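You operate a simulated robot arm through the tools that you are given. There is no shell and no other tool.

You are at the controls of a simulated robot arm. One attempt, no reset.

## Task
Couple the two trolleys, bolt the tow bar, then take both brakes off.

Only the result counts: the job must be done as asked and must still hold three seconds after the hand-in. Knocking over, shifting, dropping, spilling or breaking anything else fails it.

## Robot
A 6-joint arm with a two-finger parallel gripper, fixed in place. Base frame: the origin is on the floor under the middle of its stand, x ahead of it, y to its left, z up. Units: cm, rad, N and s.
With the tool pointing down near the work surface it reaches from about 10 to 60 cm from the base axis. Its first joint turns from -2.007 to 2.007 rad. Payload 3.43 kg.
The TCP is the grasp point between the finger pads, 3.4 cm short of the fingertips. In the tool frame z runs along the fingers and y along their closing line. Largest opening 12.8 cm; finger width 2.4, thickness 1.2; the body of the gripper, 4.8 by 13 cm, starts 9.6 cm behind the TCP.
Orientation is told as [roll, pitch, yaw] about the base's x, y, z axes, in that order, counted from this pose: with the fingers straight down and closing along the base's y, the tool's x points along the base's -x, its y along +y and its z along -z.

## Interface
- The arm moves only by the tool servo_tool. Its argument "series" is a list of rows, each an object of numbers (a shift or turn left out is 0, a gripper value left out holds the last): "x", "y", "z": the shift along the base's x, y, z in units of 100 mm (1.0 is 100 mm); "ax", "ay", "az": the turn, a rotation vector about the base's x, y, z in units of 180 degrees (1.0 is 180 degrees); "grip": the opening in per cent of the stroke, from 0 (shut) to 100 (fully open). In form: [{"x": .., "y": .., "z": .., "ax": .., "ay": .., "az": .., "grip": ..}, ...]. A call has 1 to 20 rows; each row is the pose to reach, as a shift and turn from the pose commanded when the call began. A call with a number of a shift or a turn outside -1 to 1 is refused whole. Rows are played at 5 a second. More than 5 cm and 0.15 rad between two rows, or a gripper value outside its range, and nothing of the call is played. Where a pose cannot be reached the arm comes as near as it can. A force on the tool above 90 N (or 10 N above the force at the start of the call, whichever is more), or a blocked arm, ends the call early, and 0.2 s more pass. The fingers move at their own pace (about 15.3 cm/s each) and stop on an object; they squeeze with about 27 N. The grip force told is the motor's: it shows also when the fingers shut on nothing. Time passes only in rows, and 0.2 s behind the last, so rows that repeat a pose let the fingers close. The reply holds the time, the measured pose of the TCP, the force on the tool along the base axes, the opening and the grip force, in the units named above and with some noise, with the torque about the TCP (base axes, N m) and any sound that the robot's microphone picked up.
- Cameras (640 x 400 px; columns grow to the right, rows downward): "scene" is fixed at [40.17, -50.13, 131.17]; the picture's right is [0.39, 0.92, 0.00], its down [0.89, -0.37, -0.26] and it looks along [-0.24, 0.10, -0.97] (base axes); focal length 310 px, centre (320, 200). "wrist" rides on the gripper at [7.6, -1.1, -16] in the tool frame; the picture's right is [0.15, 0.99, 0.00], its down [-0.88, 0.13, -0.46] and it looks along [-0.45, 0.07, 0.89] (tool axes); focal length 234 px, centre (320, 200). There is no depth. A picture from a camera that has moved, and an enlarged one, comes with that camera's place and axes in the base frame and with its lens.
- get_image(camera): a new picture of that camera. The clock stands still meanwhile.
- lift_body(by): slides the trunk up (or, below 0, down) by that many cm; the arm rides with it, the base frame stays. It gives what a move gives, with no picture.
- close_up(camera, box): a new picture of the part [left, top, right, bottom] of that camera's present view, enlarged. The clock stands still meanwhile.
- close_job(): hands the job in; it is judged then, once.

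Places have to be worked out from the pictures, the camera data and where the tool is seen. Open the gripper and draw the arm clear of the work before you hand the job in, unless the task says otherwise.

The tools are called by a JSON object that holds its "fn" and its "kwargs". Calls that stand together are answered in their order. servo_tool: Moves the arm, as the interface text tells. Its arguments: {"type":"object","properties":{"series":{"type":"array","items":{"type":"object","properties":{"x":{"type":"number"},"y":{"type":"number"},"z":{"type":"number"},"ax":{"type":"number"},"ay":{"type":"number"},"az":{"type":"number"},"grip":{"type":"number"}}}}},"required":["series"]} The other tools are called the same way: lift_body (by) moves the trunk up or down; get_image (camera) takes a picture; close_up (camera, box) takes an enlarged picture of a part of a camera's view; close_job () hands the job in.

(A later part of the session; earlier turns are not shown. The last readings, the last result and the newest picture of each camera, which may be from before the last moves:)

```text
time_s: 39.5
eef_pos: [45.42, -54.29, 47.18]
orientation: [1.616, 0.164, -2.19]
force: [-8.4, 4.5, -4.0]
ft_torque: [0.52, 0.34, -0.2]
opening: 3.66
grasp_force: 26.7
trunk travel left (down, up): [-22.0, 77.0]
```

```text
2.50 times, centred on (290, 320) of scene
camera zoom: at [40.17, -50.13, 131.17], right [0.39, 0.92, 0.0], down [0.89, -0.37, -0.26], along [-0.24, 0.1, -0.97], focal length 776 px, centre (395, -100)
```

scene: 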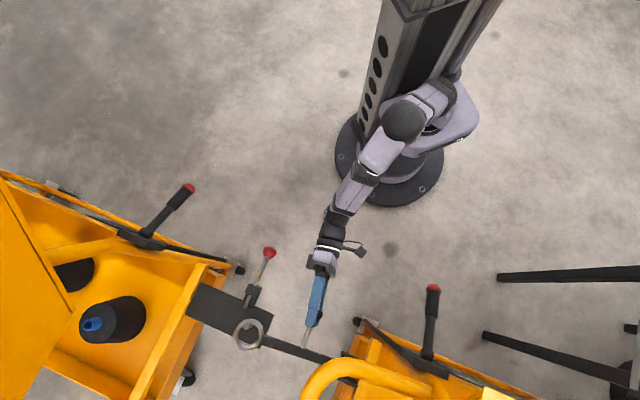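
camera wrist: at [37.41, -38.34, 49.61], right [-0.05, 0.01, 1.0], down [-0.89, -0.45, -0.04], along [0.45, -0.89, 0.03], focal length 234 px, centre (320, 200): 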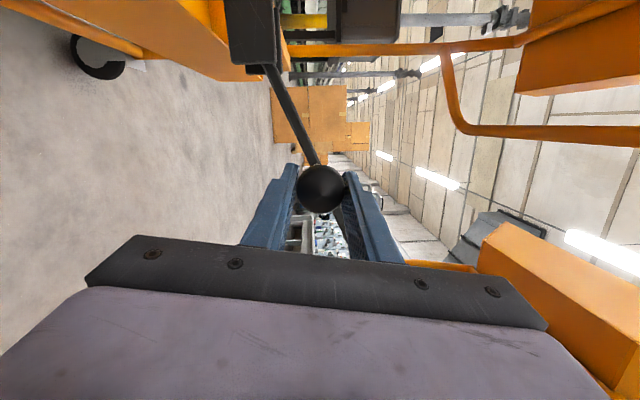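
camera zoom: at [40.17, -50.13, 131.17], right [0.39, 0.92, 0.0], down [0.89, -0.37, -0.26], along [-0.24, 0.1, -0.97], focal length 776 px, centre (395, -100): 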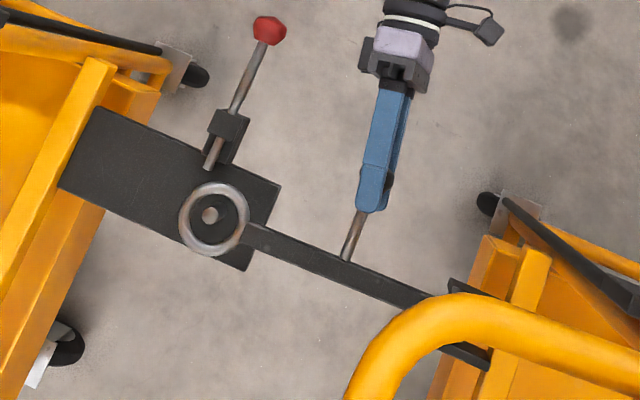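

The eye is now centred over the stud. I lower on in small steps until the eye seats on the plate.

{"fn": "servo_tool", "kwargs": {"series": [{"z": -0.04}, {"z": -0.08}, {"z": -0.12}, {"z": -0.15}, {"z": -0.15}]}}

{"fn": "close_up", "kwargs": {"camera": "scene", "box": [180, 240, 400, 400]}}

```text
time_s: 40.7
eef_pos: [45.4, -54.28, 45.77]
orientation: [1.621, 0.162, -2.19]
force: [9.6, -8.9, -2.0]
ft_torque: [0.58, 0.2, 0.39]
opening: 3.71
grasp_force: 27.0
trunk travel left (down, up): [-22.0, 77.0]
```

```text
2.50 times, centred on (290, 320) of scene
camera zoom: at [40.17, -50.13, 131.17], right [0.39, 0.92, 0.0], down [0.89, -0.37, -0.26], along [-0.24, 0.1, -0.97], focal length 776 px, centre (395, -100)
```

zoom: 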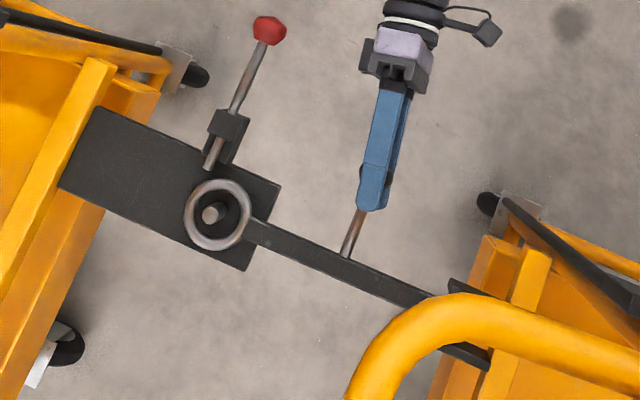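

No contact yet; I lower a further 1 cm slowly.

{"fn": "servo_tool", "kwargs": {"series": [{"z": -0.03}, {"z": -0.06}, {"z": -0.09}, {"z": -0.11}, {"z": -0.11}]}}

{"fn": "close_up", "kwargs": {"camera": "scene", "box": [200, 280, 320, 370]}}

```text
time_s: 41.9
eef_pos: [45.46, -54.28, 45.21]
orientation: [1.628, 0.16, -2.188]
force: [3.6, -4.0, 15.7]
ft_torque: [0.36, 0.46, 0.29]
opening: 3.73
grasp_force: 27.1
trunk travel left (down, up): [-22.0, 77.0]
```

```text
4.44 times, centred on (260, 325) of scene
camera zoom: at [40.17, -50.13, 131.17], right [0.39, 0.92, 0.0], down [0.89, -0.37, -0.26], along [-0.24, 0.1, -0.97], focal length 1379 px, centre (587, -356)
```

zoom: 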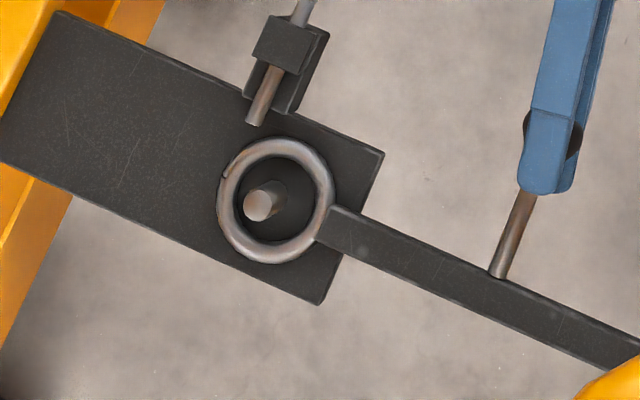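

The eye has seated on the plate around the stud (contact force 16 N at z=45.2). I ease the pressure, open the fingers and withdraw along the tool axis.

{"fn": "servo_tool", "kwargs": {"series": [{"z": 0.04}, {"z": 0.04, "grip": 40}, {"z": 0.04, "grip": 50}, {"z": 0.04, "grip": 50}]}}

{"fn": "servo_tool", "kwargs": {"series": [{"x": -0.2, "y": 0.147, "z": -0.01}, {"x": -0.45, "y": 0.33, "z": -0.02}, {"x": -0.75, "y": 0.55, "z": -0.03}, {"x": -0.95, "y": 0.7, "z": -0.04}, {"x": -0.95, "y": 0.7, "z": -0.04}]}}

{"fn": "get_image", "kwargs": {"camera": "scene"}}

{"fn": "get_image", "kwargs": {"camera": "wrist"}}

```text
time_s: 42.9
eef_pos: [45.31, -54.15, 45.0]
orientation: [1.619, 0.165, -2.19]
force: [-0.4, 0.0, 0.5]
ft_torque: [0.03, -0.02, -0.04]
opening: 6.43
grasp_force: 0.1
trunk travel left (down, up): [-22.0, 77.0]
```

```text
time_s: 44.1
eef_pos: [35.87, -47.24, 44.74]
orientation: [1.619, 0.161, -2.19]
force: [-0.3, 0.3, 0.6]
ft_torque: [0.02, 0.0, 0.03]
opening: 6.4
grasp_force: 0.1
trunk travel left (down, up): [-22.0, 77.0]
```

```text
taken
```

scene: 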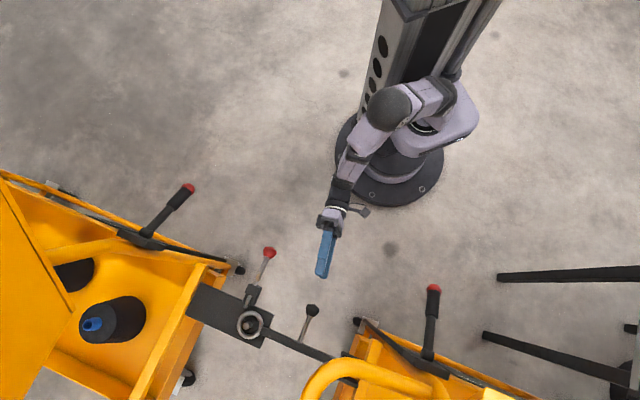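

```text
taken
camera wrist: at [27.47, -31.64, 44.11], right [-0.05, 0.01, 1.0], down [-0.89, -0.45, -0.04], along [0.45, -0.89, 0.04], focal length 234 px, centre (320, 200)
```

wrist: 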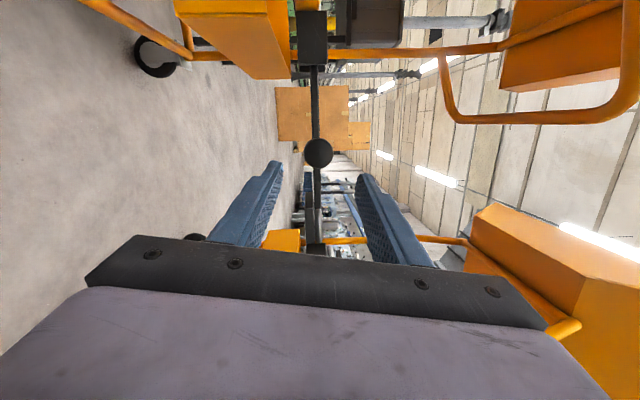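

The bar stays down on the stud. Next the bolt: I enlarge the latch area in both cameras.

{"fn": "close_up", "kwargs": {"camera": "scene", "box": [200, 235, 340, 345]}}

{"fn": "close_up", "kwargs": {"camera": "wrist", "box": [260, 120, 400, 270]}}

```text
3.64 times, centred on (270, 290) of scene
camera zoom: at [40.17, -50.13, 131.17], right [0.39, 0.92, 0.0], down [0.89, -0.37, -0.26], along [-0.24, 0.1, -0.97], focal length 1128 px, centre (502, -127)
```

zoom: 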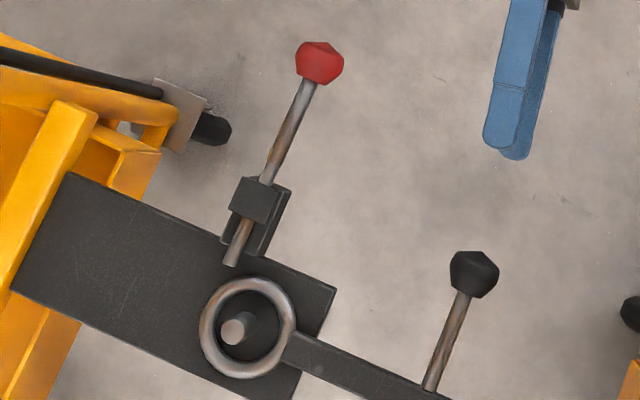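

```text
2.67 times, centred on (330, 195) of wrist
camera zoom: at [27.47, -31.64, 44.11], right [-0.05, 0.01, 1.0], down [-0.89, -0.45, -0.04], along [0.45, -0.89, 0.04], focal length 624 px, centre (293, 213)
```

zoom: 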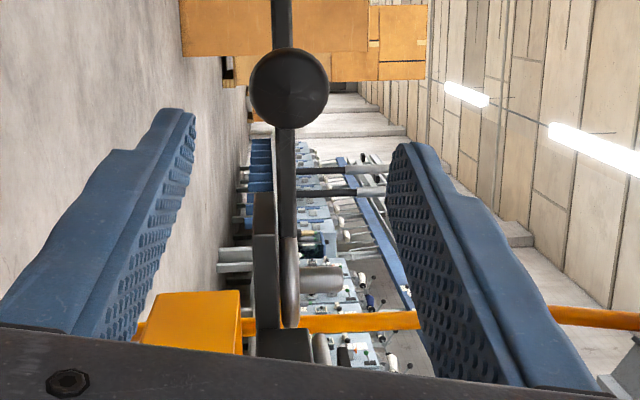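

The bolt rod lies level along (0.71,-0.70), ball at about (27.3,-59.6,45.9), and its line crosses over the eye's left rim; about 8 cm of travel remain before the ball meets its bracket. I move to a pre-grasp 10 cm before the ball, turning the tool to -45°.

{"fn": "servo_tool", "kwargs": {"series": [{"x": -0.35, "y": -0.12, "z": 0.03, "az": -0.012}, {"x": -0.7, "y": -0.24, "z": 0.06, "az": -0.024}, {"x": -1.0, "y": -0.34, "z": 0.09, "az": -0.036}, {"x": -1.0, "y": -0.34, "z": 0.12, "az": -0.05}, {"x": -1.0, "y": -0.34, "z": 0.12, "az": -0.05}]}}

{"fn": "servo_tool", "kwargs": {"series": [{"x": -0.28, "y": -0.1}, {"x": -0.56, "y": -0.19}, {"x": -0.56, "y": -0.19}]}}

{"fn": "get_image", "kwargs": {"camera": "wrist"}}

{"fn": "get_image", "kwargs": {"camera": "scene"}}

```text
time_s: 45.3
eef_pos: [25.88, -50.63, 45.82]
orientation: [1.619, 0.163, -2.347]
force: [0.4, 0.2, -1.2]
ft_torque: [0.01, 0.03, -0.01]
opening: 6.39
grasp_force: 0.0
trunk travel left (down, up): [-22.0, 77.0]
```

```text
time_s: 46.1
eef_pos: [20.5, -52.55, 45.8]
orientation: [1.619, 0.165, -2.35]
force: [0.2, 0.3, -0.1]
ft_torque: [-0.01, 0.0, 0.02]
opening: 6.38
grasp_force: 0.1
trunk travel left (down, up): [-22.0, 77.0]
```

```text
taken
camera wrist: at [14.59, -35.85, 45.2], right [-0.05, 0.02, 1.0], down [-0.95, -0.31, -0.04], along [0.31, -0.95, 0.03], focal length 234 px, centre (320, 200)
```

wrist: 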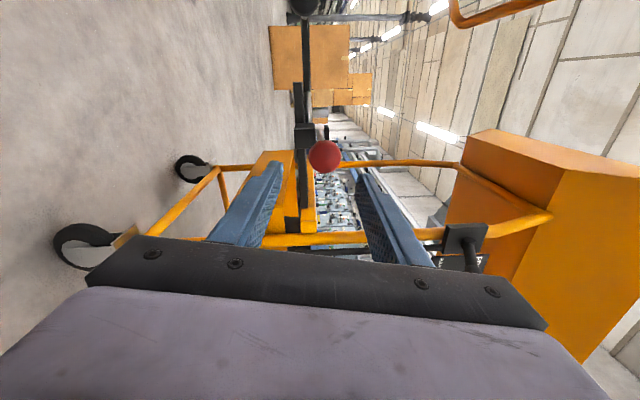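

```text
taken
```

scene: 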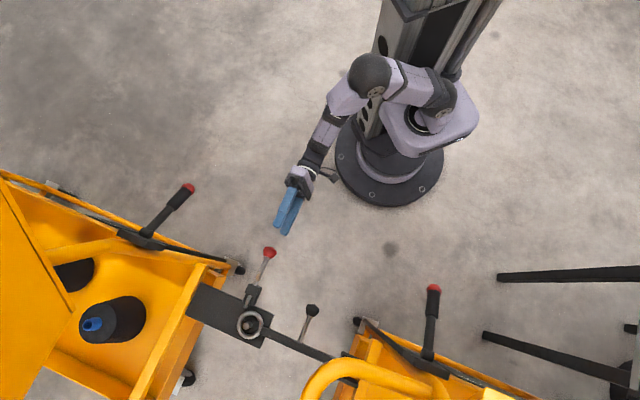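

The ball is on the tool axis, about 0.5 cm above it. I enlarge to check the rod's line before advancing.

{"fn": "close_up", "kwargs": {"camera": "wrist", "box": [260, 80, 400, 180]}}

```text
4.00 times, centred on (330, 130) of wrist
camera zoom: at [14.59, -35.85, 45.2], right [-0.05, 0.02, 1.0], down [-0.95, -0.31, -0.04], along [0.31, -0.95, 0.03], focal length 937 px, centre (280, 480)
```

zoom: 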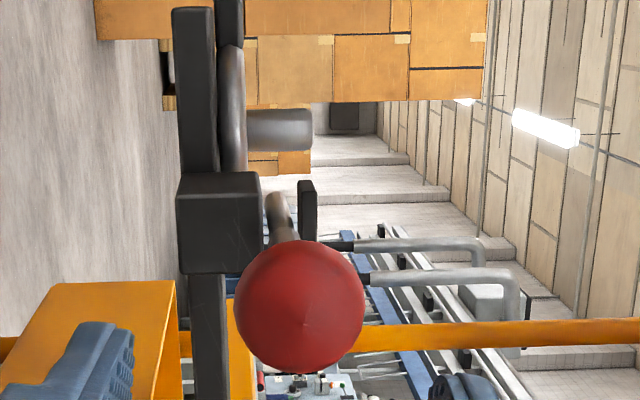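

The rod is level at z≈46.9, just above the seated eye and below the stud's top (48.8): sliding it in will trap the eye. I advance so that the ball sits near the fingertips, then grip it.

{"fn": "servo_tool", "kwargs": {"series": [{"x": 0.2, "y": -0.2, "z": 0.05}, {"x": 0.4, "y": -0.4, "z": 0.09}, {"x": 0.574, "y": -0.57, "z": 0.1}, {"x": 0.574, "y": -0.57, "z": 0.1}]}}

{"fn": "get_image", "kwargs": {"camera": "wrist"}}

```text
time_s: 47.1
eef_pos: [26.24, -58.3, 46.95]
orientation: [1.621, 0.166, -2.348]
force: [0.8, 1.2, -0.7]
ft_torque: [0.0, -0.01, -0.01]
opening: 6.41
grasp_force: 0.0
trunk travel left (down, up): [-22.0, 77.0]
```

```text
taken
camera wrist: at [20.37, -41.57, 46.25], right [-0.05, 0.02, 1.0], down [-0.95, -0.31, -0.04], along [0.31, -0.95, 0.04], focal length 234 px, centre (320, 200)
```

wrist: 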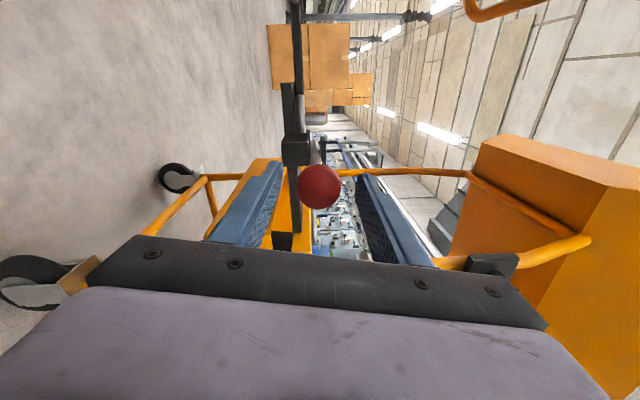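

The ball is centred between the fingers, about 1.1 cm past the TCP. I close on it.

{"fn": "servo_tool", "kwargs": {"series": [{"x": -0.04, "y": 0.04}, {"x": -0.04, "y": 0.04, "grip": 20}, {"x": -0.04, "y": 0.04, "grip": 0}, {"x": -0.04, "y": 0.04, "grip": 0}, {"x": -0.04, "y": 0.04, "grip": 0}]}}

```text
time_s: 48.3
eef_pos: [25.75, -57.83, 46.8]
orientation: [1.616, 0.164, -2.347]
force: [2.1, -1.1, 0.3]
ft_torque: [0.57, 0.59, 0.19]
opening: 3.71
grasp_force: 26.9
trunk travel left (down, up): [-22.0, 77.0]
```

Ball gripped (3.7 cm). I push 2 cm along the rod's axis, watching the force.

{"fn": "servo_tool", "kwargs": {"series": [{"x": 0.05, "y": -0.0493}, {"x": 0.1, "y": -0.0986}, {"x": 0.1424, "y": -0.1404}, {"x": 0.1424, "y": -0.1404}]}}

{"fn": "close_up", "kwargs": {"camera": "scene", "box": [200, 235, 340, 345]}}

```text
time_s: 49.3
eef_pos: [26.94, -59.3, 46.7]
orientation: [1.618, 0.166, -2.348]
force: [-0.4, 0.6, 0.2]
ft_torque: [0.61, 0.51, 0.27]
opening: 3.74
grasp_force: 26.6
trunk travel left (down, up): [-22.0, 77.0]
```

```text
3.64 times, centred on (270, 290) of scene
camera zoom: at [40.17, -50.13, 131.17], right [0.39, 0.92, 0.0], down [0.89, -0.37, -0.26], along [-0.24, 0.1, -0.97], focal length 1128 px, centre (502, -127)
```

zoom: 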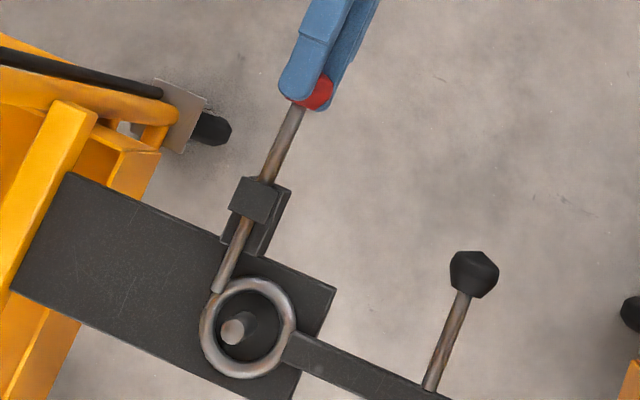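

The rod slides freely and its tip reaches the eye's rim from above. I push another 2 cm.

{"fn": "servo_tool", "kwargs": {"series": [{"x": 0.05, "y": -0.0493}, {"x": 0.1, "y": -0.0986}, {"x": 0.1424, "y": -0.1404}, {"x": 0.1424, "y": -0.1404}]}}

{"fn": "close_up", "kwargs": {"camera": "scene", "box": [200, 235, 340, 345]}}

```text
time_s: 50.3
eef_pos: [28.56, -60.58, 46.61]
orientation: [1.619, 0.165, -2.347]
force: [-0.3, -0.3, 0.8]
ft_torque: [0.53, 0.6, 0.08]
opening: 3.74
grasp_force: 27.1
trunk travel left (down, up): [-22.0, 77.0]
```

```text
3.64 times, centred on (270, 290) of scene
camera zoom: at [40.17, -50.13, 131.17], right [0.39, 0.92, 0.0], down [0.89, -0.37, -0.26], along [-0.24, 0.1, -0.97], focal length 1128 px, centre (502, -127)
```

zoom: 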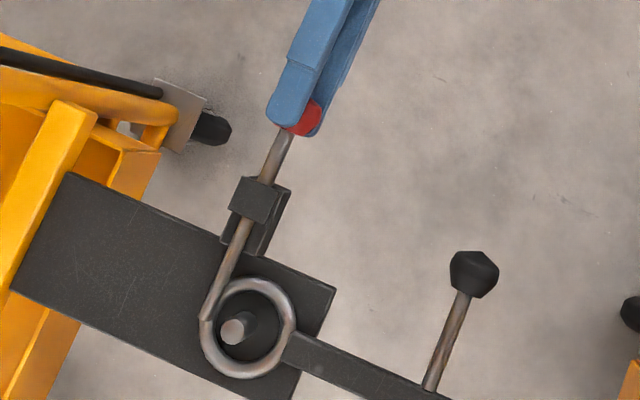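

Still free of force; the rod now lies over the rim. I push on 2 cm.

{"fn": "servo_tool", "kwargs": {"series": [{"x": 0.05, "y": -0.0493}, {"x": 0.1, "y": -0.0986}, {"x": 0.1424, "y": -0.1404}, {"x": 0.1424, "y": -0.1404}]}}

{"fn": "close_up", "kwargs": {"camera": "scene", "box": [200, 235, 340, 345]}}

```text
time_s: 51.3
eef_pos: [29.92, -61.99, 46.81]
orientation: [1.618, 0.164, -2.349]
force: [-1.8, 0.0, 1.2]
ft_torque: [0.63, 0.54, -0.28]
opening: 3.71
grasp_force: 27.2
trunk travel left (down, up): [-22.0, 77.0]
```

```text
3.64 times, centred on (270, 290) of scene
camera zoom: at [40.17, -50.13, 131.17], right [0.39, 0.92, 0.0], down [0.89, -0.37, -0.26], along [-0.24, 0.1, -0.97], focal length 1128 px, centre (502, -127)
```

zoom: 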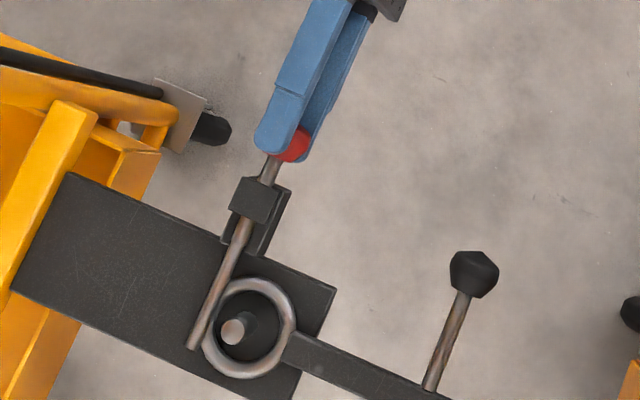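

The rod now spans across the rim. I push on gently toward its end stop in small steps.

{"fn": "servo_tool", "kwargs": {"series": [{"x": 0.036, "y": -0.035}, {"x": 0.0712, "y": -0.0702}, {"x": 0.0712, "y": -0.0702}]}}

{"fn": "get_image", "kwargs": {"camera": "wrist"}}

{"fn": "close_up", "kwargs": {"camera": "scene", "box": [200, 235, 340, 345]}}

```text
time_s: 52.1
eef_pos: [30.63, -62.78, 46.81]
orientation: [1.618, 0.165, -2.348]
force: [-12.8, 13.7, -10.4]
ft_torque: [0.59, 0.56, 0.17]
opening: 3.75
grasp_force: 26.6
trunk travel left (down, up): [-22.0, 77.0]
```

```text
taken
camera wrist: at [24.78, -46.02, 46.21], right [-0.05, 0.02, 1.0], down [-0.95, -0.31, -0.04], along [0.31, -0.95, 0.03], focal length 234 px, centre (320, 200)
```

wrist: 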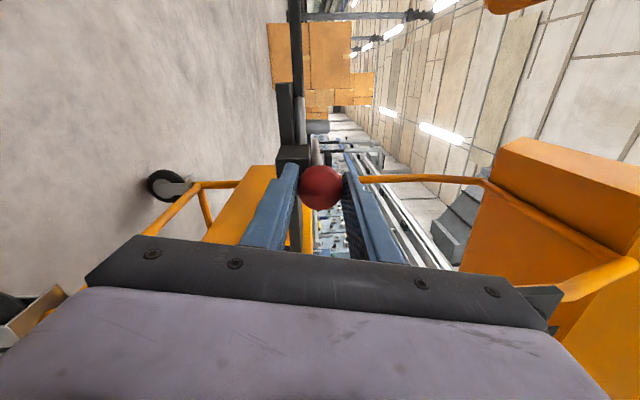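

```text
3.64 times, centred on (270, 290) of scene
camera zoom: at [40.17, -50.13, 131.17], right [0.39, 0.92, 0.0], down [0.89, -0.37, -0.26], along [-0.24, 0.1, -0.97], focal length 1128 px, centre (502, -127)
```

zoom: 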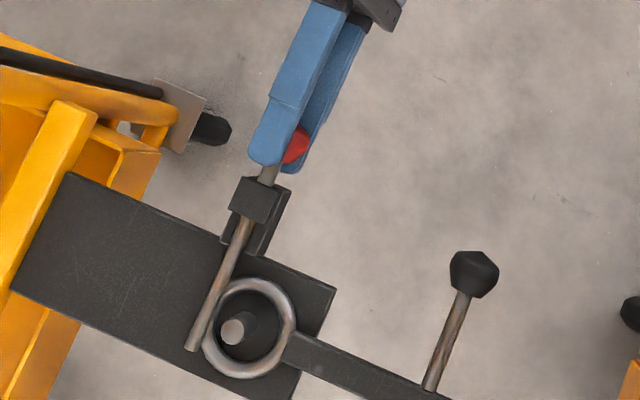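

Resistance of about 19 N appeared and the ball began to slip deeper into the fingers, while the rod stayed: it seems at its end stop. To make sure, I release, back off, and will push the ball with closed fingertips.

{"fn": "servo_tool", "kwargs": {"series": [{"grip": 30}, {"grip": 50}, {"grip": 50}, {"x": -0.2, "y": 0.2}, {"x": -0.45, "y": 0.445}, {"x": -0.45, "y": 0.445}, {"x": -0.45, "y": 0.445, "grip": 0}, {"x": -0.45, "y": 0.445, "grip": 0}, {"x": -0.45, "y": 0.445, "grip": 0}]}}

{"fn": "get_image", "kwargs": {"camera": "wrist"}}

{"fn": "close_up", "kwargs": {"camera": "scene", "box": [200, 235, 340, 345]}}

```text
time_s: 54.1
eef_pos: [26.27, -58.35, 46.87]
orientation: [1.62, 0.166, -2.346]
force: [-0.1, 0.2, 0.5]
ft_torque: [-0.02, -0.03, 0.0]
opening: 0.0
grasp_force: 27.2
trunk travel left (down, up): [-22.0, 77.0]
```

```text
taken
camera wrist: at [20.42, -41.56, 46.22], right [-0.05, 0.02, 1.0], down [-0.95, -0.31, -0.04], along [0.31, -0.95, 0.04], focal length 234 px, centre (320, 200)
```

wrist: 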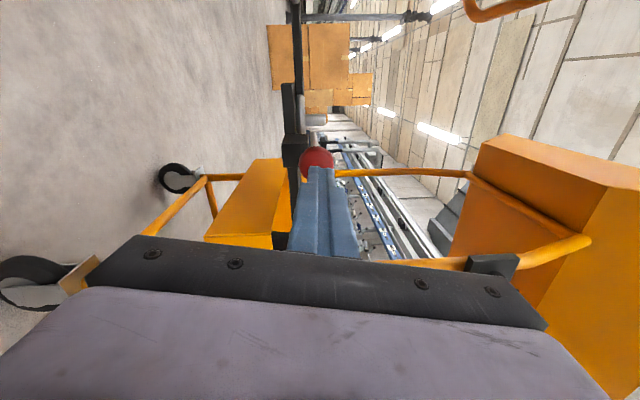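

```text
3.64 times, centred on (270, 290) of scene
camera zoom: at [40.17, -50.13, 131.17], right [0.39, 0.92, 0.0], down [0.89, -0.37, -0.26], along [-0.24, 0.1, -0.97], focal length 1128 px, centre (502, -127)
```

zoom: 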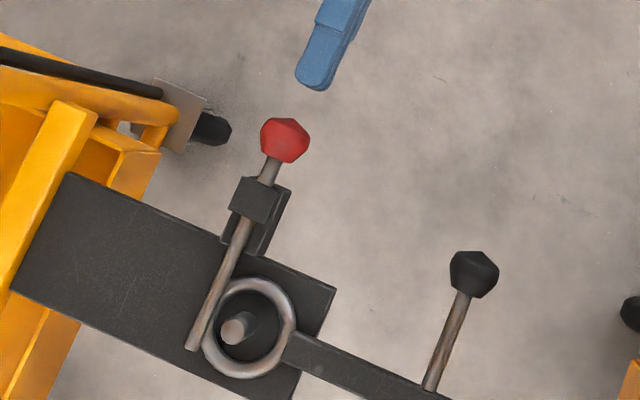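

The ball is 2.4 cm ahead of the closed fingertips. I push it forward in small steps and watch for the stop.

{"fn": "servo_tool", "kwargs": {"series": [{"x": 0.08, "y": -0.079, "z": -0.015}, {"x": 0.157, "y": -0.155, "z": -0.025}, {"x": 0.178, "y": -0.176, "z": -0.025}, {"x": 0.2, "y": -0.197, "z": -0.025}, {"x": 0.221, "y": -0.218, "z": -0.025}, {"x": 0.221, "y": -0.218, "z": -0.025}]}}

{"fn": "close_up", "kwargs": {"camera": "scene", "box": [200, 235, 340, 345]}}

```text
time_s: 55.5
eef_pos: [27.97, -60.19, 46.68]
orientation: [1.619, 0.168, -2.352]
force: [-49.7, 58.3, 3.4]
ft_torque: [-0.02, 0.44, -0.01]
opening: 0.0
grasp_force: 27.3
trunk travel left (down, up): [-22.0, 77.0]
```

```text
3.64 times, centred on (270, 290) of scene
camera zoom: at [40.17, -50.13, 131.17], right [0.39, 0.92, 0.0], down [0.89, -0.37, -0.26], along [-0.24, 0.1, -0.97], focal length 1128 px, centre (502, -127)
```

zoom: 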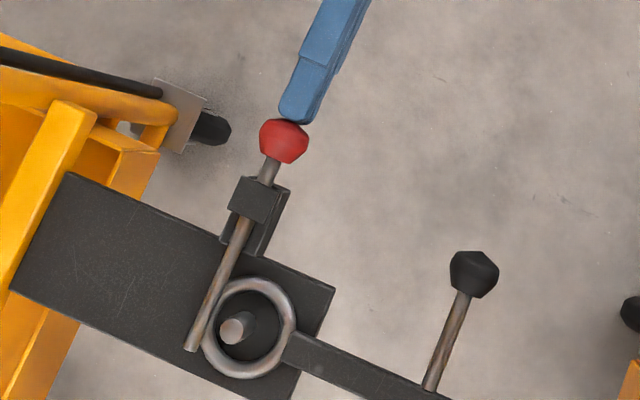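

At 76 N the ball no longer moves: the bolt is fully home over the eye. I back off from it and roll the gripper back to horizontal closing for the brake levers.

{"fn": "servo_tool", "kwargs": {"series": [{"x": -0.2, "y": 0.2}, {"x": -0.5, "y": 0.5}, {"x": -0.8, "y": 0.8}, {"x": -0.9, "y": 0.9, "z": 0.2}, {"x": -0.9, "y": 0.9, "z": 0.5}, {"x": -0.9, "y": 0.9, "z": 0.5}]}}

{"fn": "servo_tool", "kwargs": {"series": [{"ax": -0.0295, "ay": 0.0295}, {"ax": -0.059, "ay": 0.059}, {"ax": -0.0885, "ay": 0.0885}, {"ax": -0.118, "ay": 0.118}, {"ax": -0.1475, "ay": 0.1475}, {"ax": -0.177, "ay": 0.177}, {"ax": -0.2065, "ay": 0.2065}, {"ax": -0.236, "ay": 0.236}, {"ax": -0.2655, "ay": 0.2655}, {"ax": -0.295, "ay": 0.295}, {"ax": -0.3245, "ay": 0.3245}, {"ax": -0.3536, "ay": 0.3536}, {"ax": -0.3536, "ay": 0.3536}]}}

{"fn": "get_image", "kwargs": {"camera": "wrist"}}

{"fn": "get_image", "kwargs": {"camera": "scene"}}

```text
time_s: 56.9
eef_pos: [19.4, -51.63, 51.67]
orientation: [1.62, 0.164, -2.347]
force: [-0.4, -0.9, 0.4]
ft_torque: [0.02, -0.03, -0.03]
opening: 0.0
grasp_force: 26.9
trunk travel left (down, up): [-22.0, 77.0]
```

```text
time_s: 59.7
eef_pos: [19.51, -51.43, 51.67]
orientation: [1.563, -1.41, -2.3]
force: [0.2, -0.1, 0.3]
ft_torque: [-0.01, -0.01, -0.05]
opening: 0.01
grasp_force: 27.3
trunk travel left (down, up): [-22.0, 77.0]
```

```text
taken
camera wrist: at [7.73, -40.56, 44.08], right [0.67, 0.74, 0.01], down [-0.35, 0.3, 0.89], along [0.66, -0.6, 0.45], focal length 234 px, centre (320, 200)
```

wrist: 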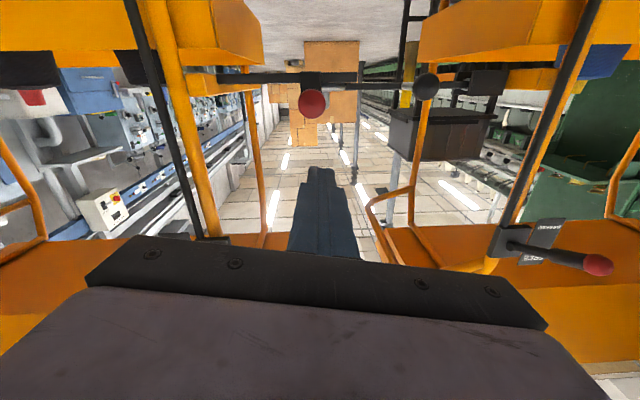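

```text
taken
```

scene: 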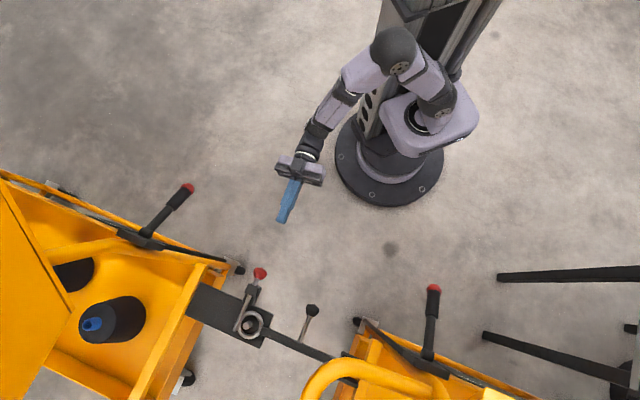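

Both trolleys are linked and bolted. Next the left brake: lever knob at about (10.3,-69,65.5), pivot at (18.8,-78.2,70.6). I move toward a stand-off in front of the knob and level the closing axis.

{"fn": "servo_tool", "kwargs": {"series": [{"x": -0.2, "y": -0.1, "z": 0.28, "ax": -0.009, "ay": 0.009}, {"x": -0.4, "y": -0.2, "z": 0.56, "ax": -0.018, "ay": 0.018}, {"x": -0.6, "y": -0.3, "z": 0.8, "ax": -0.027, "ay": 0.027}, {"x": -0.8, "y": -0.45, "z": 1.0, "ax": -0.0355, "ay": 0.0352, "grip": 45}, {"x": -1.0, "y": -0.6, "z": 1.0, "ax": -0.0355, "ay": 0.0352}, {"x": -1.0, "y": -0.6, "z": 1.0, "ax": -0.0355, "ay": 0.0352}]}}

{"fn": "get_image", "kwargs": {"camera": "wrist"}}

{"fn": "get_image", "kwargs": {"camera": "scene"}}

```text
time_s: 61.1
eef_pos: [9.43, -57.6, 61.68]
orientation: [0.652, -1.561, -1.388]
force: [-0.1, -0.7, -0.7]
ft_torque: [-0.01, -0.02, -0.03]
opening: 5.75
grasp_force: 0.0
trunk travel left (down, up): [-22.0, 77.0]
```

```text
taken
camera wrist: at [-3.06, -47.53, 54.26], right [0.67, 0.73, -0.14], down [-0.25, 0.39, 0.89], along [0.7, -0.55, 0.44], focal length 234 px, centre (320, 200)
```

wrist: 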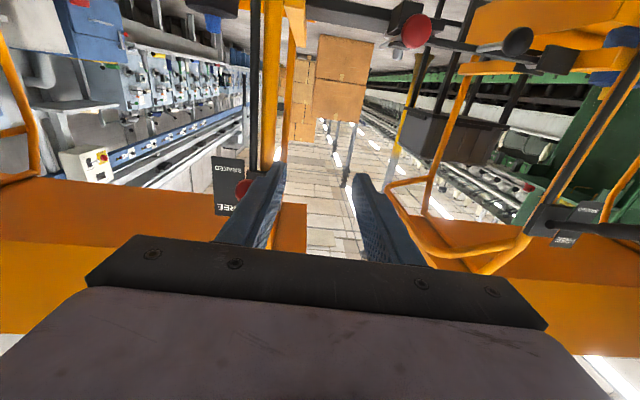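

```text
taken
```

scene: 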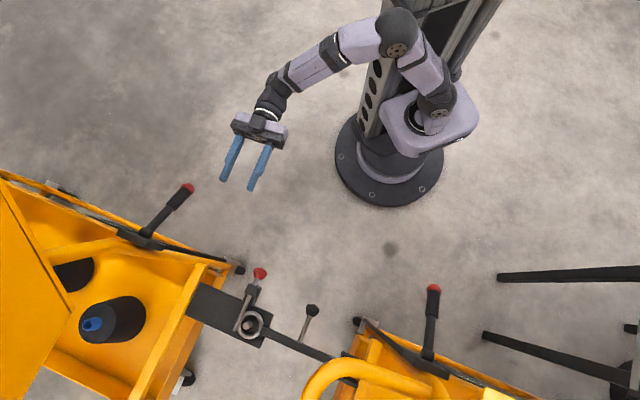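

The knob shows just past the left finger; re-measured it is near (10.3,-69.4,66.1). I move to a pre-grasp 8 cm in front of it along the tool axis.

{"fn": "servo_tool", "kwargs": {"series": [{"x": -0.17, "y": -0.1, "z": 0.15}, {"x": -0.34, "y": -0.25, "z": 0.3}, {"x": -0.5, "y": -0.45, "z": 0.43}, {"x": -0.5, "y": -0.65, "z": 0.43}, {"x": -0.5, "y": -0.65, "z": 0.43}]}}

{"fn": "get_image", "kwargs": {"camera": "wrist"}}

{"fn": "get_image", "kwargs": {"camera": "scene"}}

```text
time_s: 62.3
eef_pos: [5.14, -64.29, 66.09]
orientation: [0.667, -1.559, -1.407]
force: [-0.1, 0.3, -0.1]
ft_torque: [0.01, -0.05, -0.03]
opening: 5.75
grasp_force: 0.1
out of reach, approached as far as the arm can: row 2, 3, 4, 5
trunk travel left (down, up): [-22.0, 77.0]
```

```text
taken
camera wrist: at [-7.39, -54.3, 58.52], right [0.67, 0.73, -0.14], down [-0.25, 0.39, 0.89], along [0.7, -0.55, 0.44], focal length 234 px, centre (320, 200)
```

wrist: 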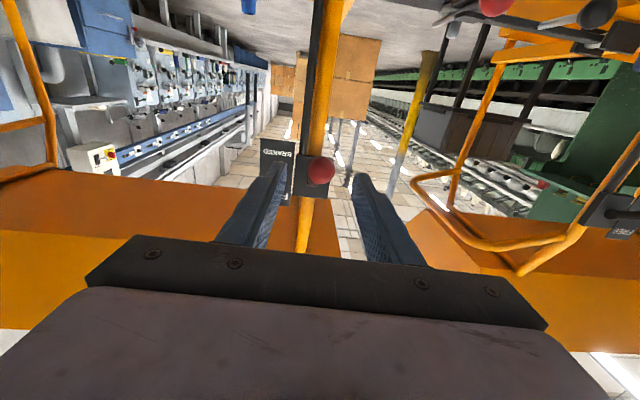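

```text
taken
```

scene: 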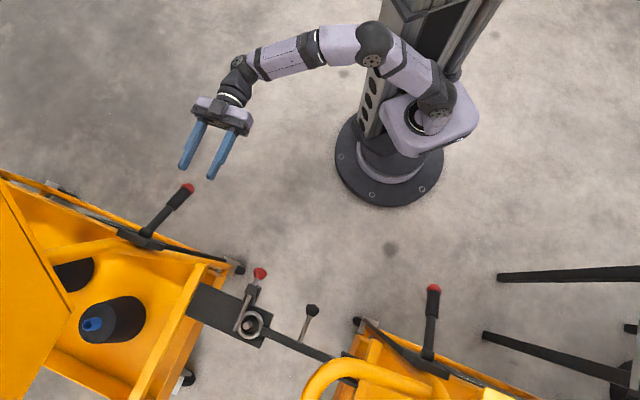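

The knob is on the tool axis 7 cm ahead, at about (10.2,-68.9,66.3). I advance so that the fingers straddle the handle just behind the red knob.

{"fn": "servo_tool", "kwargs": {"series": [{"x": 0.15, "y": -0.14, "z": 0.01}, {"x": 0.3, "y": -0.28, "z": 0.03}, {"x": 0.45, "y": -0.42, "z": 0.05}, {"x": 0.6, "y": -0.56, "z": 0.07}, {"x": 0.6, "y": -0.56, "z": 0.07}]}}

{"fn": "get_image", "kwargs": {"camera": "wrist"}}

{"fn": "close_up", "kwargs": {"camera": "scene", "box": [80, 130, 260, 270]}}

```text
time_s: 63.5
eef_pos: [11.23, -70.0, 66.74]
orientation: [0.677, -1.56, -1.416]
force: [-0.7, 0.1, 0.8]
ft_torque: [0.01, -0.01, 0.0]
opening: 5.78
grasp_force: 0.1
trunk travel left (down, up): [-22.0, 77.0]
```

```text
taken
camera wrist: at [-1.27, -59.9, 59.21], right [0.67, 0.73, -0.14], down [-0.25, 0.39, 0.89], along [0.7, -0.55, 0.44], focal length 234 px, centre (320, 200)
```

wrist: 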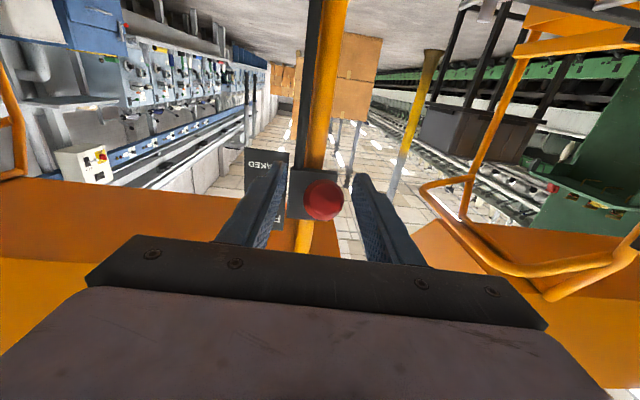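

```text
2.86 times, centred on (170, 200) of scene
camera zoom: at [40.17, -50.13, 131.17], right [0.39, 0.92, 0.0], down [0.89, -0.37, -0.26], along [-0.24, 0.1, -0.97], focal length 886 px, centre (749, 200)
```

zoom: 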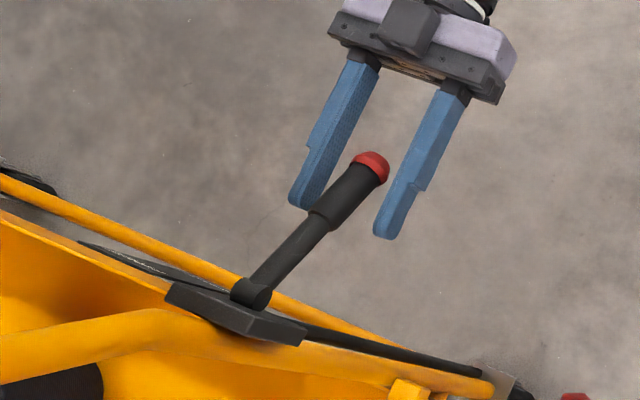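

The handle lies centred between the fingers, with the knob re-measured at (10.4,-68.8,66.4) and the lever hanging about 28° below level. I close on it.

{"fn": "servo_tool", "kwargs": {"series": [{"grip": 30}, {"grip": 0}, {"grip": 0}, {"grip": 0}]}}

{"fn": "get_image", "kwargs": {"camera": "wrist"}}

```text
time_s: 64.5
eef_pos: [11.27, -69.88, 66.73]
orientation: [0.631, -1.56, -1.368]
force: [6.4, 7.9, -0.5]
ft_torque: [0.62, -0.05, -0.63]
opening: 2.43
grasp_force: 27.3
trunk travel left (down, up): [-22.0, 77.0]
```

```text
taken
camera wrist: at [-1.22, -59.85, 59.22], right [0.66, 0.73, -0.14], down [-0.25, 0.39, 0.89], along [0.7, -0.55, 0.44], focal length 234 px, centre (320, 200)
```

wrist: 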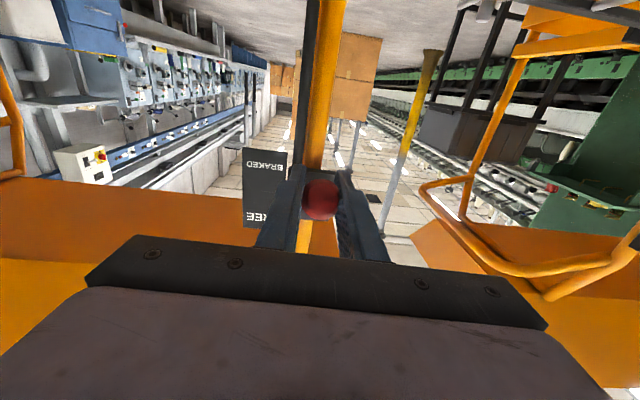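

The handle is gripped (2.4 cm). I lift along the arc about the pivot (r≈11.7 cm): first step of about 10°.

{"fn": "servo_tool", "kwargs": {"series": [{"x": -0.02, "y": 0.02, "z": 0.06}, {"x": -0.04, "y": 0.04, "z": 0.118}, {"x": -0.057, "y": 0.057, "z": 0.176}, {"x": -0.057, "y": 0.057, "z": 0.176}]}}

{"fn": "get_image", "kwargs": {"camera": "wrist"}}

```text
time_s: 65.5
eef_pos: [10.63, -69.35, 68.25]
orientation: [0.608, -1.558, -1.347]
force: [10.7, -1.3, -9.4]
ft_torque: [1.14, 0.38, -0.98]
opening: 2.52
grasp_force: 26.8
trunk travel left (down, up): [-22.0, 77.0]
```

```text
taken
camera wrist: at [-1.88, -59.33, 60.79], right [0.67, 0.73, -0.14], down [-0.25, 0.39, 0.89], along [0.7, -0.56, 0.44], focal length 234 px, centre (320, 200)
```

wrist: 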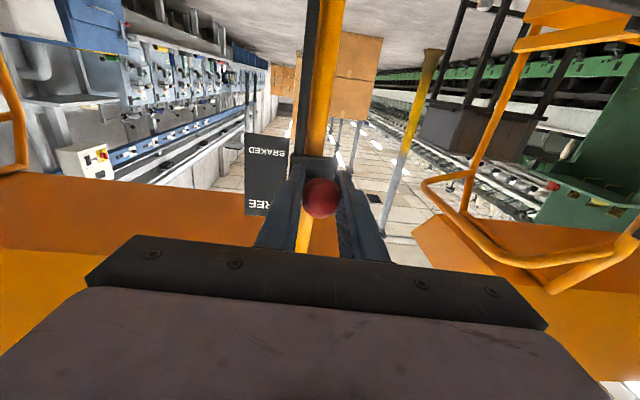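

The lever follows with small forces (about 13 N). I continue to about level.

{"fn": "servo_tool", "kwargs": {"series": [{"x": -0.015, "y": 0.015, "z": 0.1}, {"x": -0.03, "y": 0.03, "z": 0.2}, {"x": -0.038, "y": 0.038, "z": 0.3}, {"x": -0.039, "y": 0.039, "z": 0.39}, {"x": -0.039, "y": 0.039, "z": 0.39}]}}

{"fn": "get_image", "kwargs": {"camera": "wrist"}}

{"fn": "close_up", "kwargs": {"camera": "scene", "box": [80, 130, 260, 270]}}

```text
time_s: 66.7
eef_pos: [9.96, -69.12, 72.19]
orientation: [0.777, -1.561, -1.522]
force: [-2.4, -1.3, -7.1]
ft_torque: [0.5, 0.29, -1.64]
opening: 2.55
grasp_force: 27.5
trunk travel left (down, up): [-22.0, 77.0]
```

```text
taken
camera wrist: at [-2.49, -59.05, 64.73], right [0.67, 0.73, -0.14], down [-0.25, 0.39, 0.88], along [0.7, -0.56, 0.44], focal length 234 px, centre (320, 200)
```

wrist: 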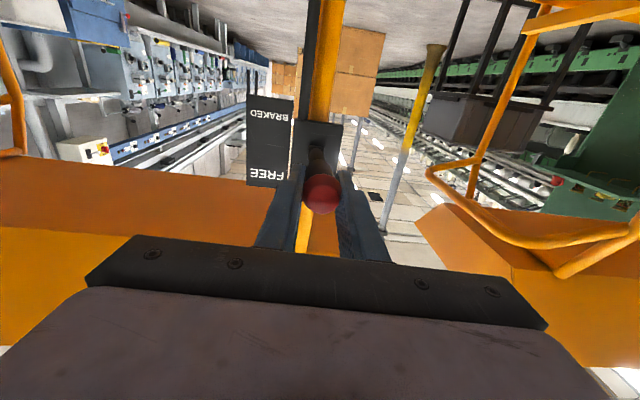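

```text
2.86 times, centred on (170, 200) of scene
camera zoom: at [40.17, -50.13, 131.17], right [0.39, 0.92, 0.0], down [0.89, -0.37, -0.26], along [-0.24, 0.1, -0.97], focal length 886 px, centre (749, 200)
```

zoom: 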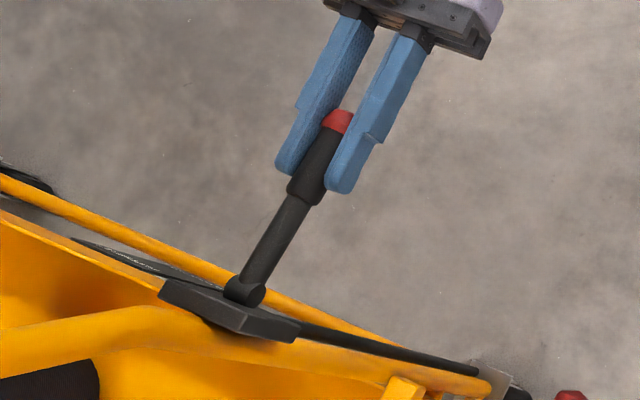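

The lever is now about level, pivot re-measured at (18.5,-77.1,72.7). I keep lifting along the arc to about +20°.

{"fn": "servo_tool", "kwargs": {"series": [{"x": 0.002, "y": -0.002, "z": 0.152}, {"x": 0.012, "y": -0.012, "z": 0.253}, {"x": 0.028, "y": -0.028, "z": 0.353}, {"x": 0.049, "y": -0.049, "z": 0.45}, {"x": 0.049, "y": -0.049, "z": 0.45}]}}

{"fn": "get_image", "kwargs": {"camera": "wrist"}}

```text
time_s: 67.9
eef_pos: [10.62, -69.44, 76.98]
orientation: [0.78, -1.561, -1.519]
force: [-3.5, 3.0, -3.6]
ft_torque: [0.16, 0.38, -0.35]
opening: 2.41
grasp_force: 27.3
trunk travel left (down, up): [-22.0, 77.0]
```

```text
taken
camera wrist: at [-1.91, -59.42, 69.44], right [0.67, 0.73, -0.14], down [-0.25, 0.4, 0.88], along [0.7, -0.55, 0.45], focal length 234 px, centre (320, 200)
```

wrist: 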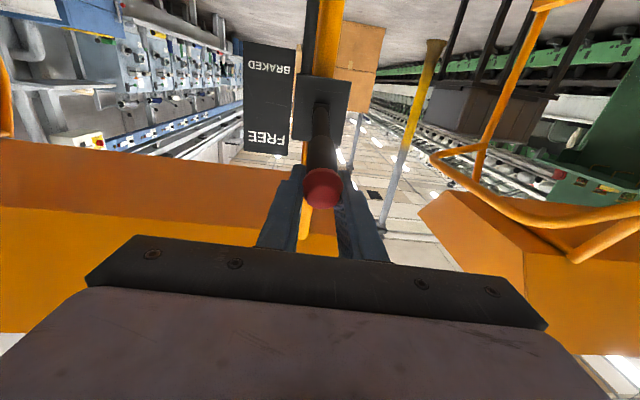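

Still moving freely (6 N). I continue to about +31° and check for a stop.

{"fn": "servo_tool", "kwargs": {"series": [{"x": 0.035, "y": -0.035, "z": 0.085}, {"x": 0.069, "y": -0.069, "z": 0.175}, {"x": 0.069, "y": -0.069, "z": 0.175}]}}

{"fn": "get_image", "kwargs": {"camera": "wrist"}}

```text
time_s: 68.7
eef_pos: [11.46, -69.87, 78.9]
orientation: [0.793, -1.565, -1.529]
force: [-8.0, 10.8, 2.8]
ft_torque: [0.41, 0.53, -0.11]
opening: 2.37
grasp_force: 27.3
trunk travel left (down, up): [-22.0, 77.0]
```

```text
taken
camera wrist: at [-1.11, -59.95, 71.27], right [0.66, 0.73, -0.14], down [-0.25, 0.4, 0.88], along [0.7, -0.55, 0.45], focal length 234 px, centre (320, 200)
```

wrist: 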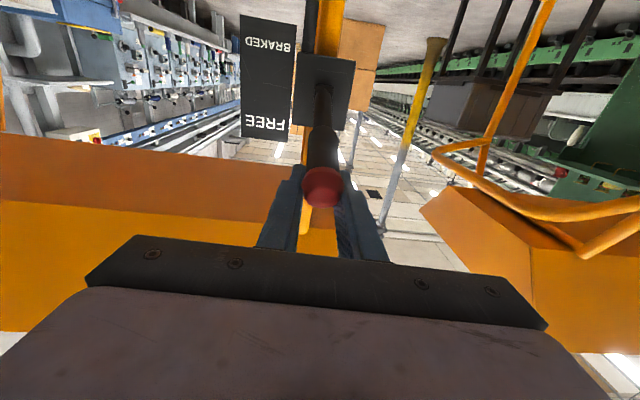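

No stop yet. I continue to about +41°.

{"fn": "servo_tool", "kwargs": {"series": [{"x": 0.022, "y": -0.022, "z": 0.085}, {"x": 0.062, "y": -0.062, "z": 0.17}, {"x": 0.062, "y": -0.062, "z": 0.17}]}}

{"fn": "get_image", "kwargs": {"camera": "wrist"}}

{"fn": "close_up", "kwargs": {"camera": "scene", "box": [80, 130, 260, 270]}}

```text
time_s: 69.5
eef_pos: [12.43, -69.8, 79.91]
orientation: [0.788, -1.564, -1.523]
force: [1.9, 2.7, -0.2]
ft_torque: [0.04, 0.09, 0.13]
opening: 2.39
grasp_force: 26.7
out of reach, approached as far as the arm can: row 2, 3
trunk travel left (down, up): [-22.0, 77.0]
```

```text
taken
camera wrist: at [-0.16, -59.9, 72.4], right [0.66, 0.74, -0.14], down [-0.25, 0.39, 0.88], along [0.71, -0.55, 0.45], focal length 234 px, centre (320, 200)
```

wrist: 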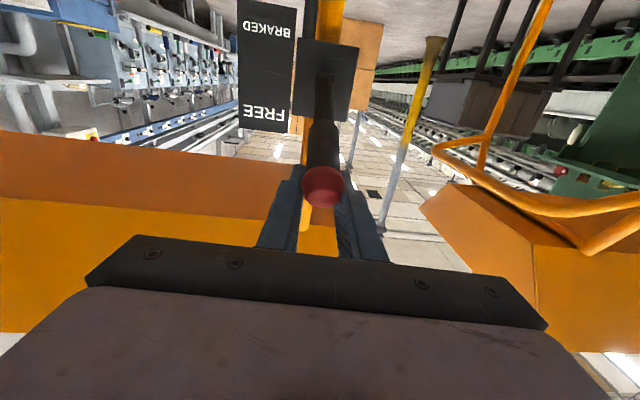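

```text
2.86 times, centred on (170, 200) of scene
camera zoom: at [40.17, -50.13, 131.17], right [0.39, 0.92, 0.0], down [0.89, -0.37, -0.26], along [-0.24, 0.1, -0.97], focal length 886 px, centre (749, 200)
```

zoom: 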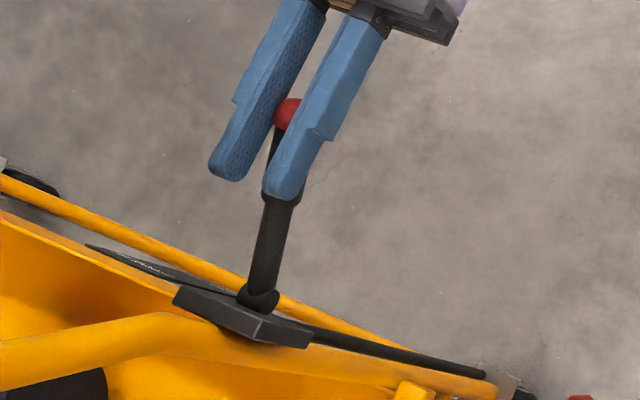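

The arm is at its reach limit here, and the left trolley has crept about 0.8 cm toward the other one, so its brake is already releasing. Forces are near zero; I open the fingers and look at where the lever stands.

{"fn": "servo_tool", "kwargs": {"series": [{"grip": 25}, {"grip": 45}, {"grip": 45}]}}

{"fn": "get_image", "kwargs": {"camera": "wrist"}}

{"fn": "get_image", "kwargs": {"camera": "scene"}}

{"fn": "close_up", "kwargs": {"camera": "scene", "box": [80, 130, 260, 270]}}

```text
time_s: 70.3
eef_pos: [11.97, -69.82, 79.83]
orientation: [0.685, -1.561, -1.422]
force: [-0.2, 0.3, 0.9]
ft_torque: [-0.02, 0.0, -0.01]
opening: 5.74
grasp_force: 0.1
trunk travel left (down, up): [-22.0, 77.0]
```

```text
taken
camera wrist: at [-0.38, -59.94, 72.31], right [0.67, 0.73, -0.14], down [-0.25, 0.39, 0.89], along [0.7, -0.55, 0.44], focal length 234 px, centre (320, 200)
```

wrist: 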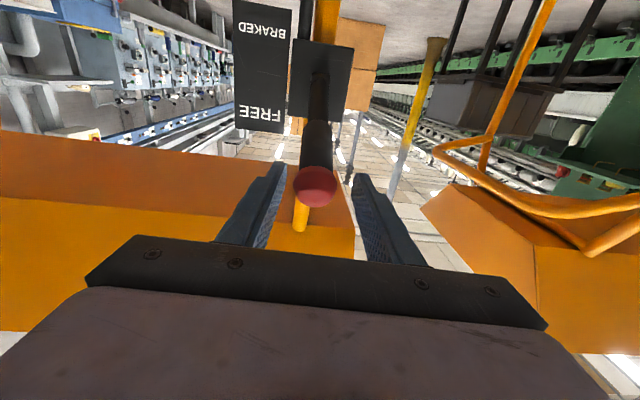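

```text
taken
```

scene: 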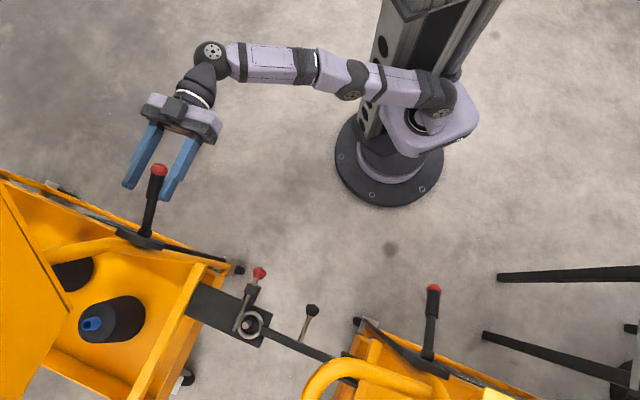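

```text
2.86 times, centred on (170, 200) of scene
camera zoom: at [40.17, -50.13, 131.17], right [0.39, 0.92, 0.0], down [0.89, -0.37, -0.26], along [-0.24, 0.1, -0.97], focal length 886 px, centre (749, 200)
```

zoom: 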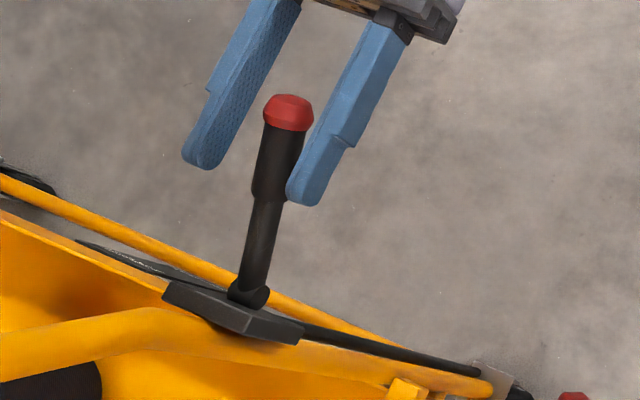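

The lever stays up (about +28°), and the trolley went back to its place when released; but I saw no clear end stop, so I want to push it fully home. The shoulder is far below the tool, so I raise the trunk while lowering the arm for more reach, fingers open around the lever.

{"fn": "lift_body", "kwargs": {"by": 10}}

{"fn": "servo_tool", "kwargs": {"series": [{"z": -0.4}, {"z": -0.8}, {"z": -1.0}, {"z": -1.0}]}}

{"fn": "lift_body", "kwargs": {"by": 10}}

{"fn": "get_image", "kwargs": {"camera": "wrist"}}

{"fn": "get_image", "kwargs": {"camera": "scene"}}

```text
time_s: 71.6
eef_pos: [12.16, -69.84, 89.81]
orientation: [0.677, -1.561, -1.416]
force: [0.1, 0.0, 0.1]
ft_torque: [-0.01, -0.04, -0.03]
opening: 5.76
grasp_force: 0.0
trunk travel left (down, up): [-32.0, 67.0]
```

```text
time_s: 72.6
eef_pos: [11.91, -69.81, 79.7]
orientation: [0.66, -1.561, -1.396]
force: [-0.4, -0.2, 0.2]
ft_torque: [0.02, -0.01, 0.03]
opening: 5.78
grasp_force: 0.2
trunk travel left (down, up): [-32.0, 67.0]
```

```text
time_s: 73.9
eef_pos: [11.96, -69.84, 89.78]
orientation: [0.671, -1.559, -1.41]
force: [0.0, -0.5, 1.2]
ft_torque: [0.02, 0.01, -0.01]
opening: 5.74
grasp_force: 0.1
trunk travel left (down, up): [-42.0, 57.0]
```

```text
taken
camera wrist: at [-0.5, -59.85, 82.31], right [0.67, 0.73, -0.14], down [-0.25, 0.39, 0.89], along [0.7, -0.55, 0.44], focal length 234 px, centre (320, 200)
```

wrist: 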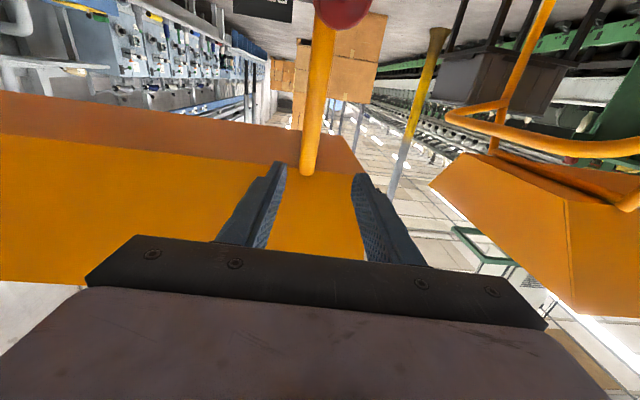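

```text
taken
```

scene: 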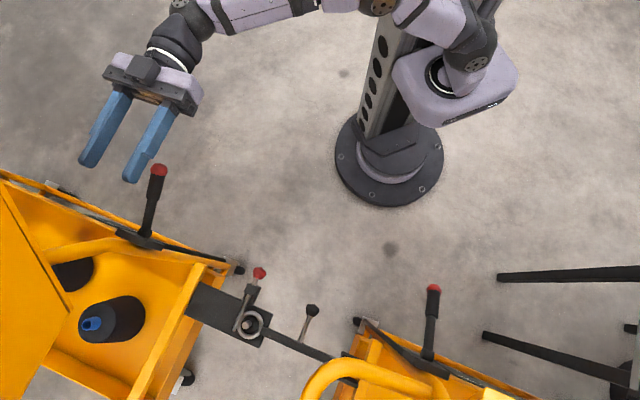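

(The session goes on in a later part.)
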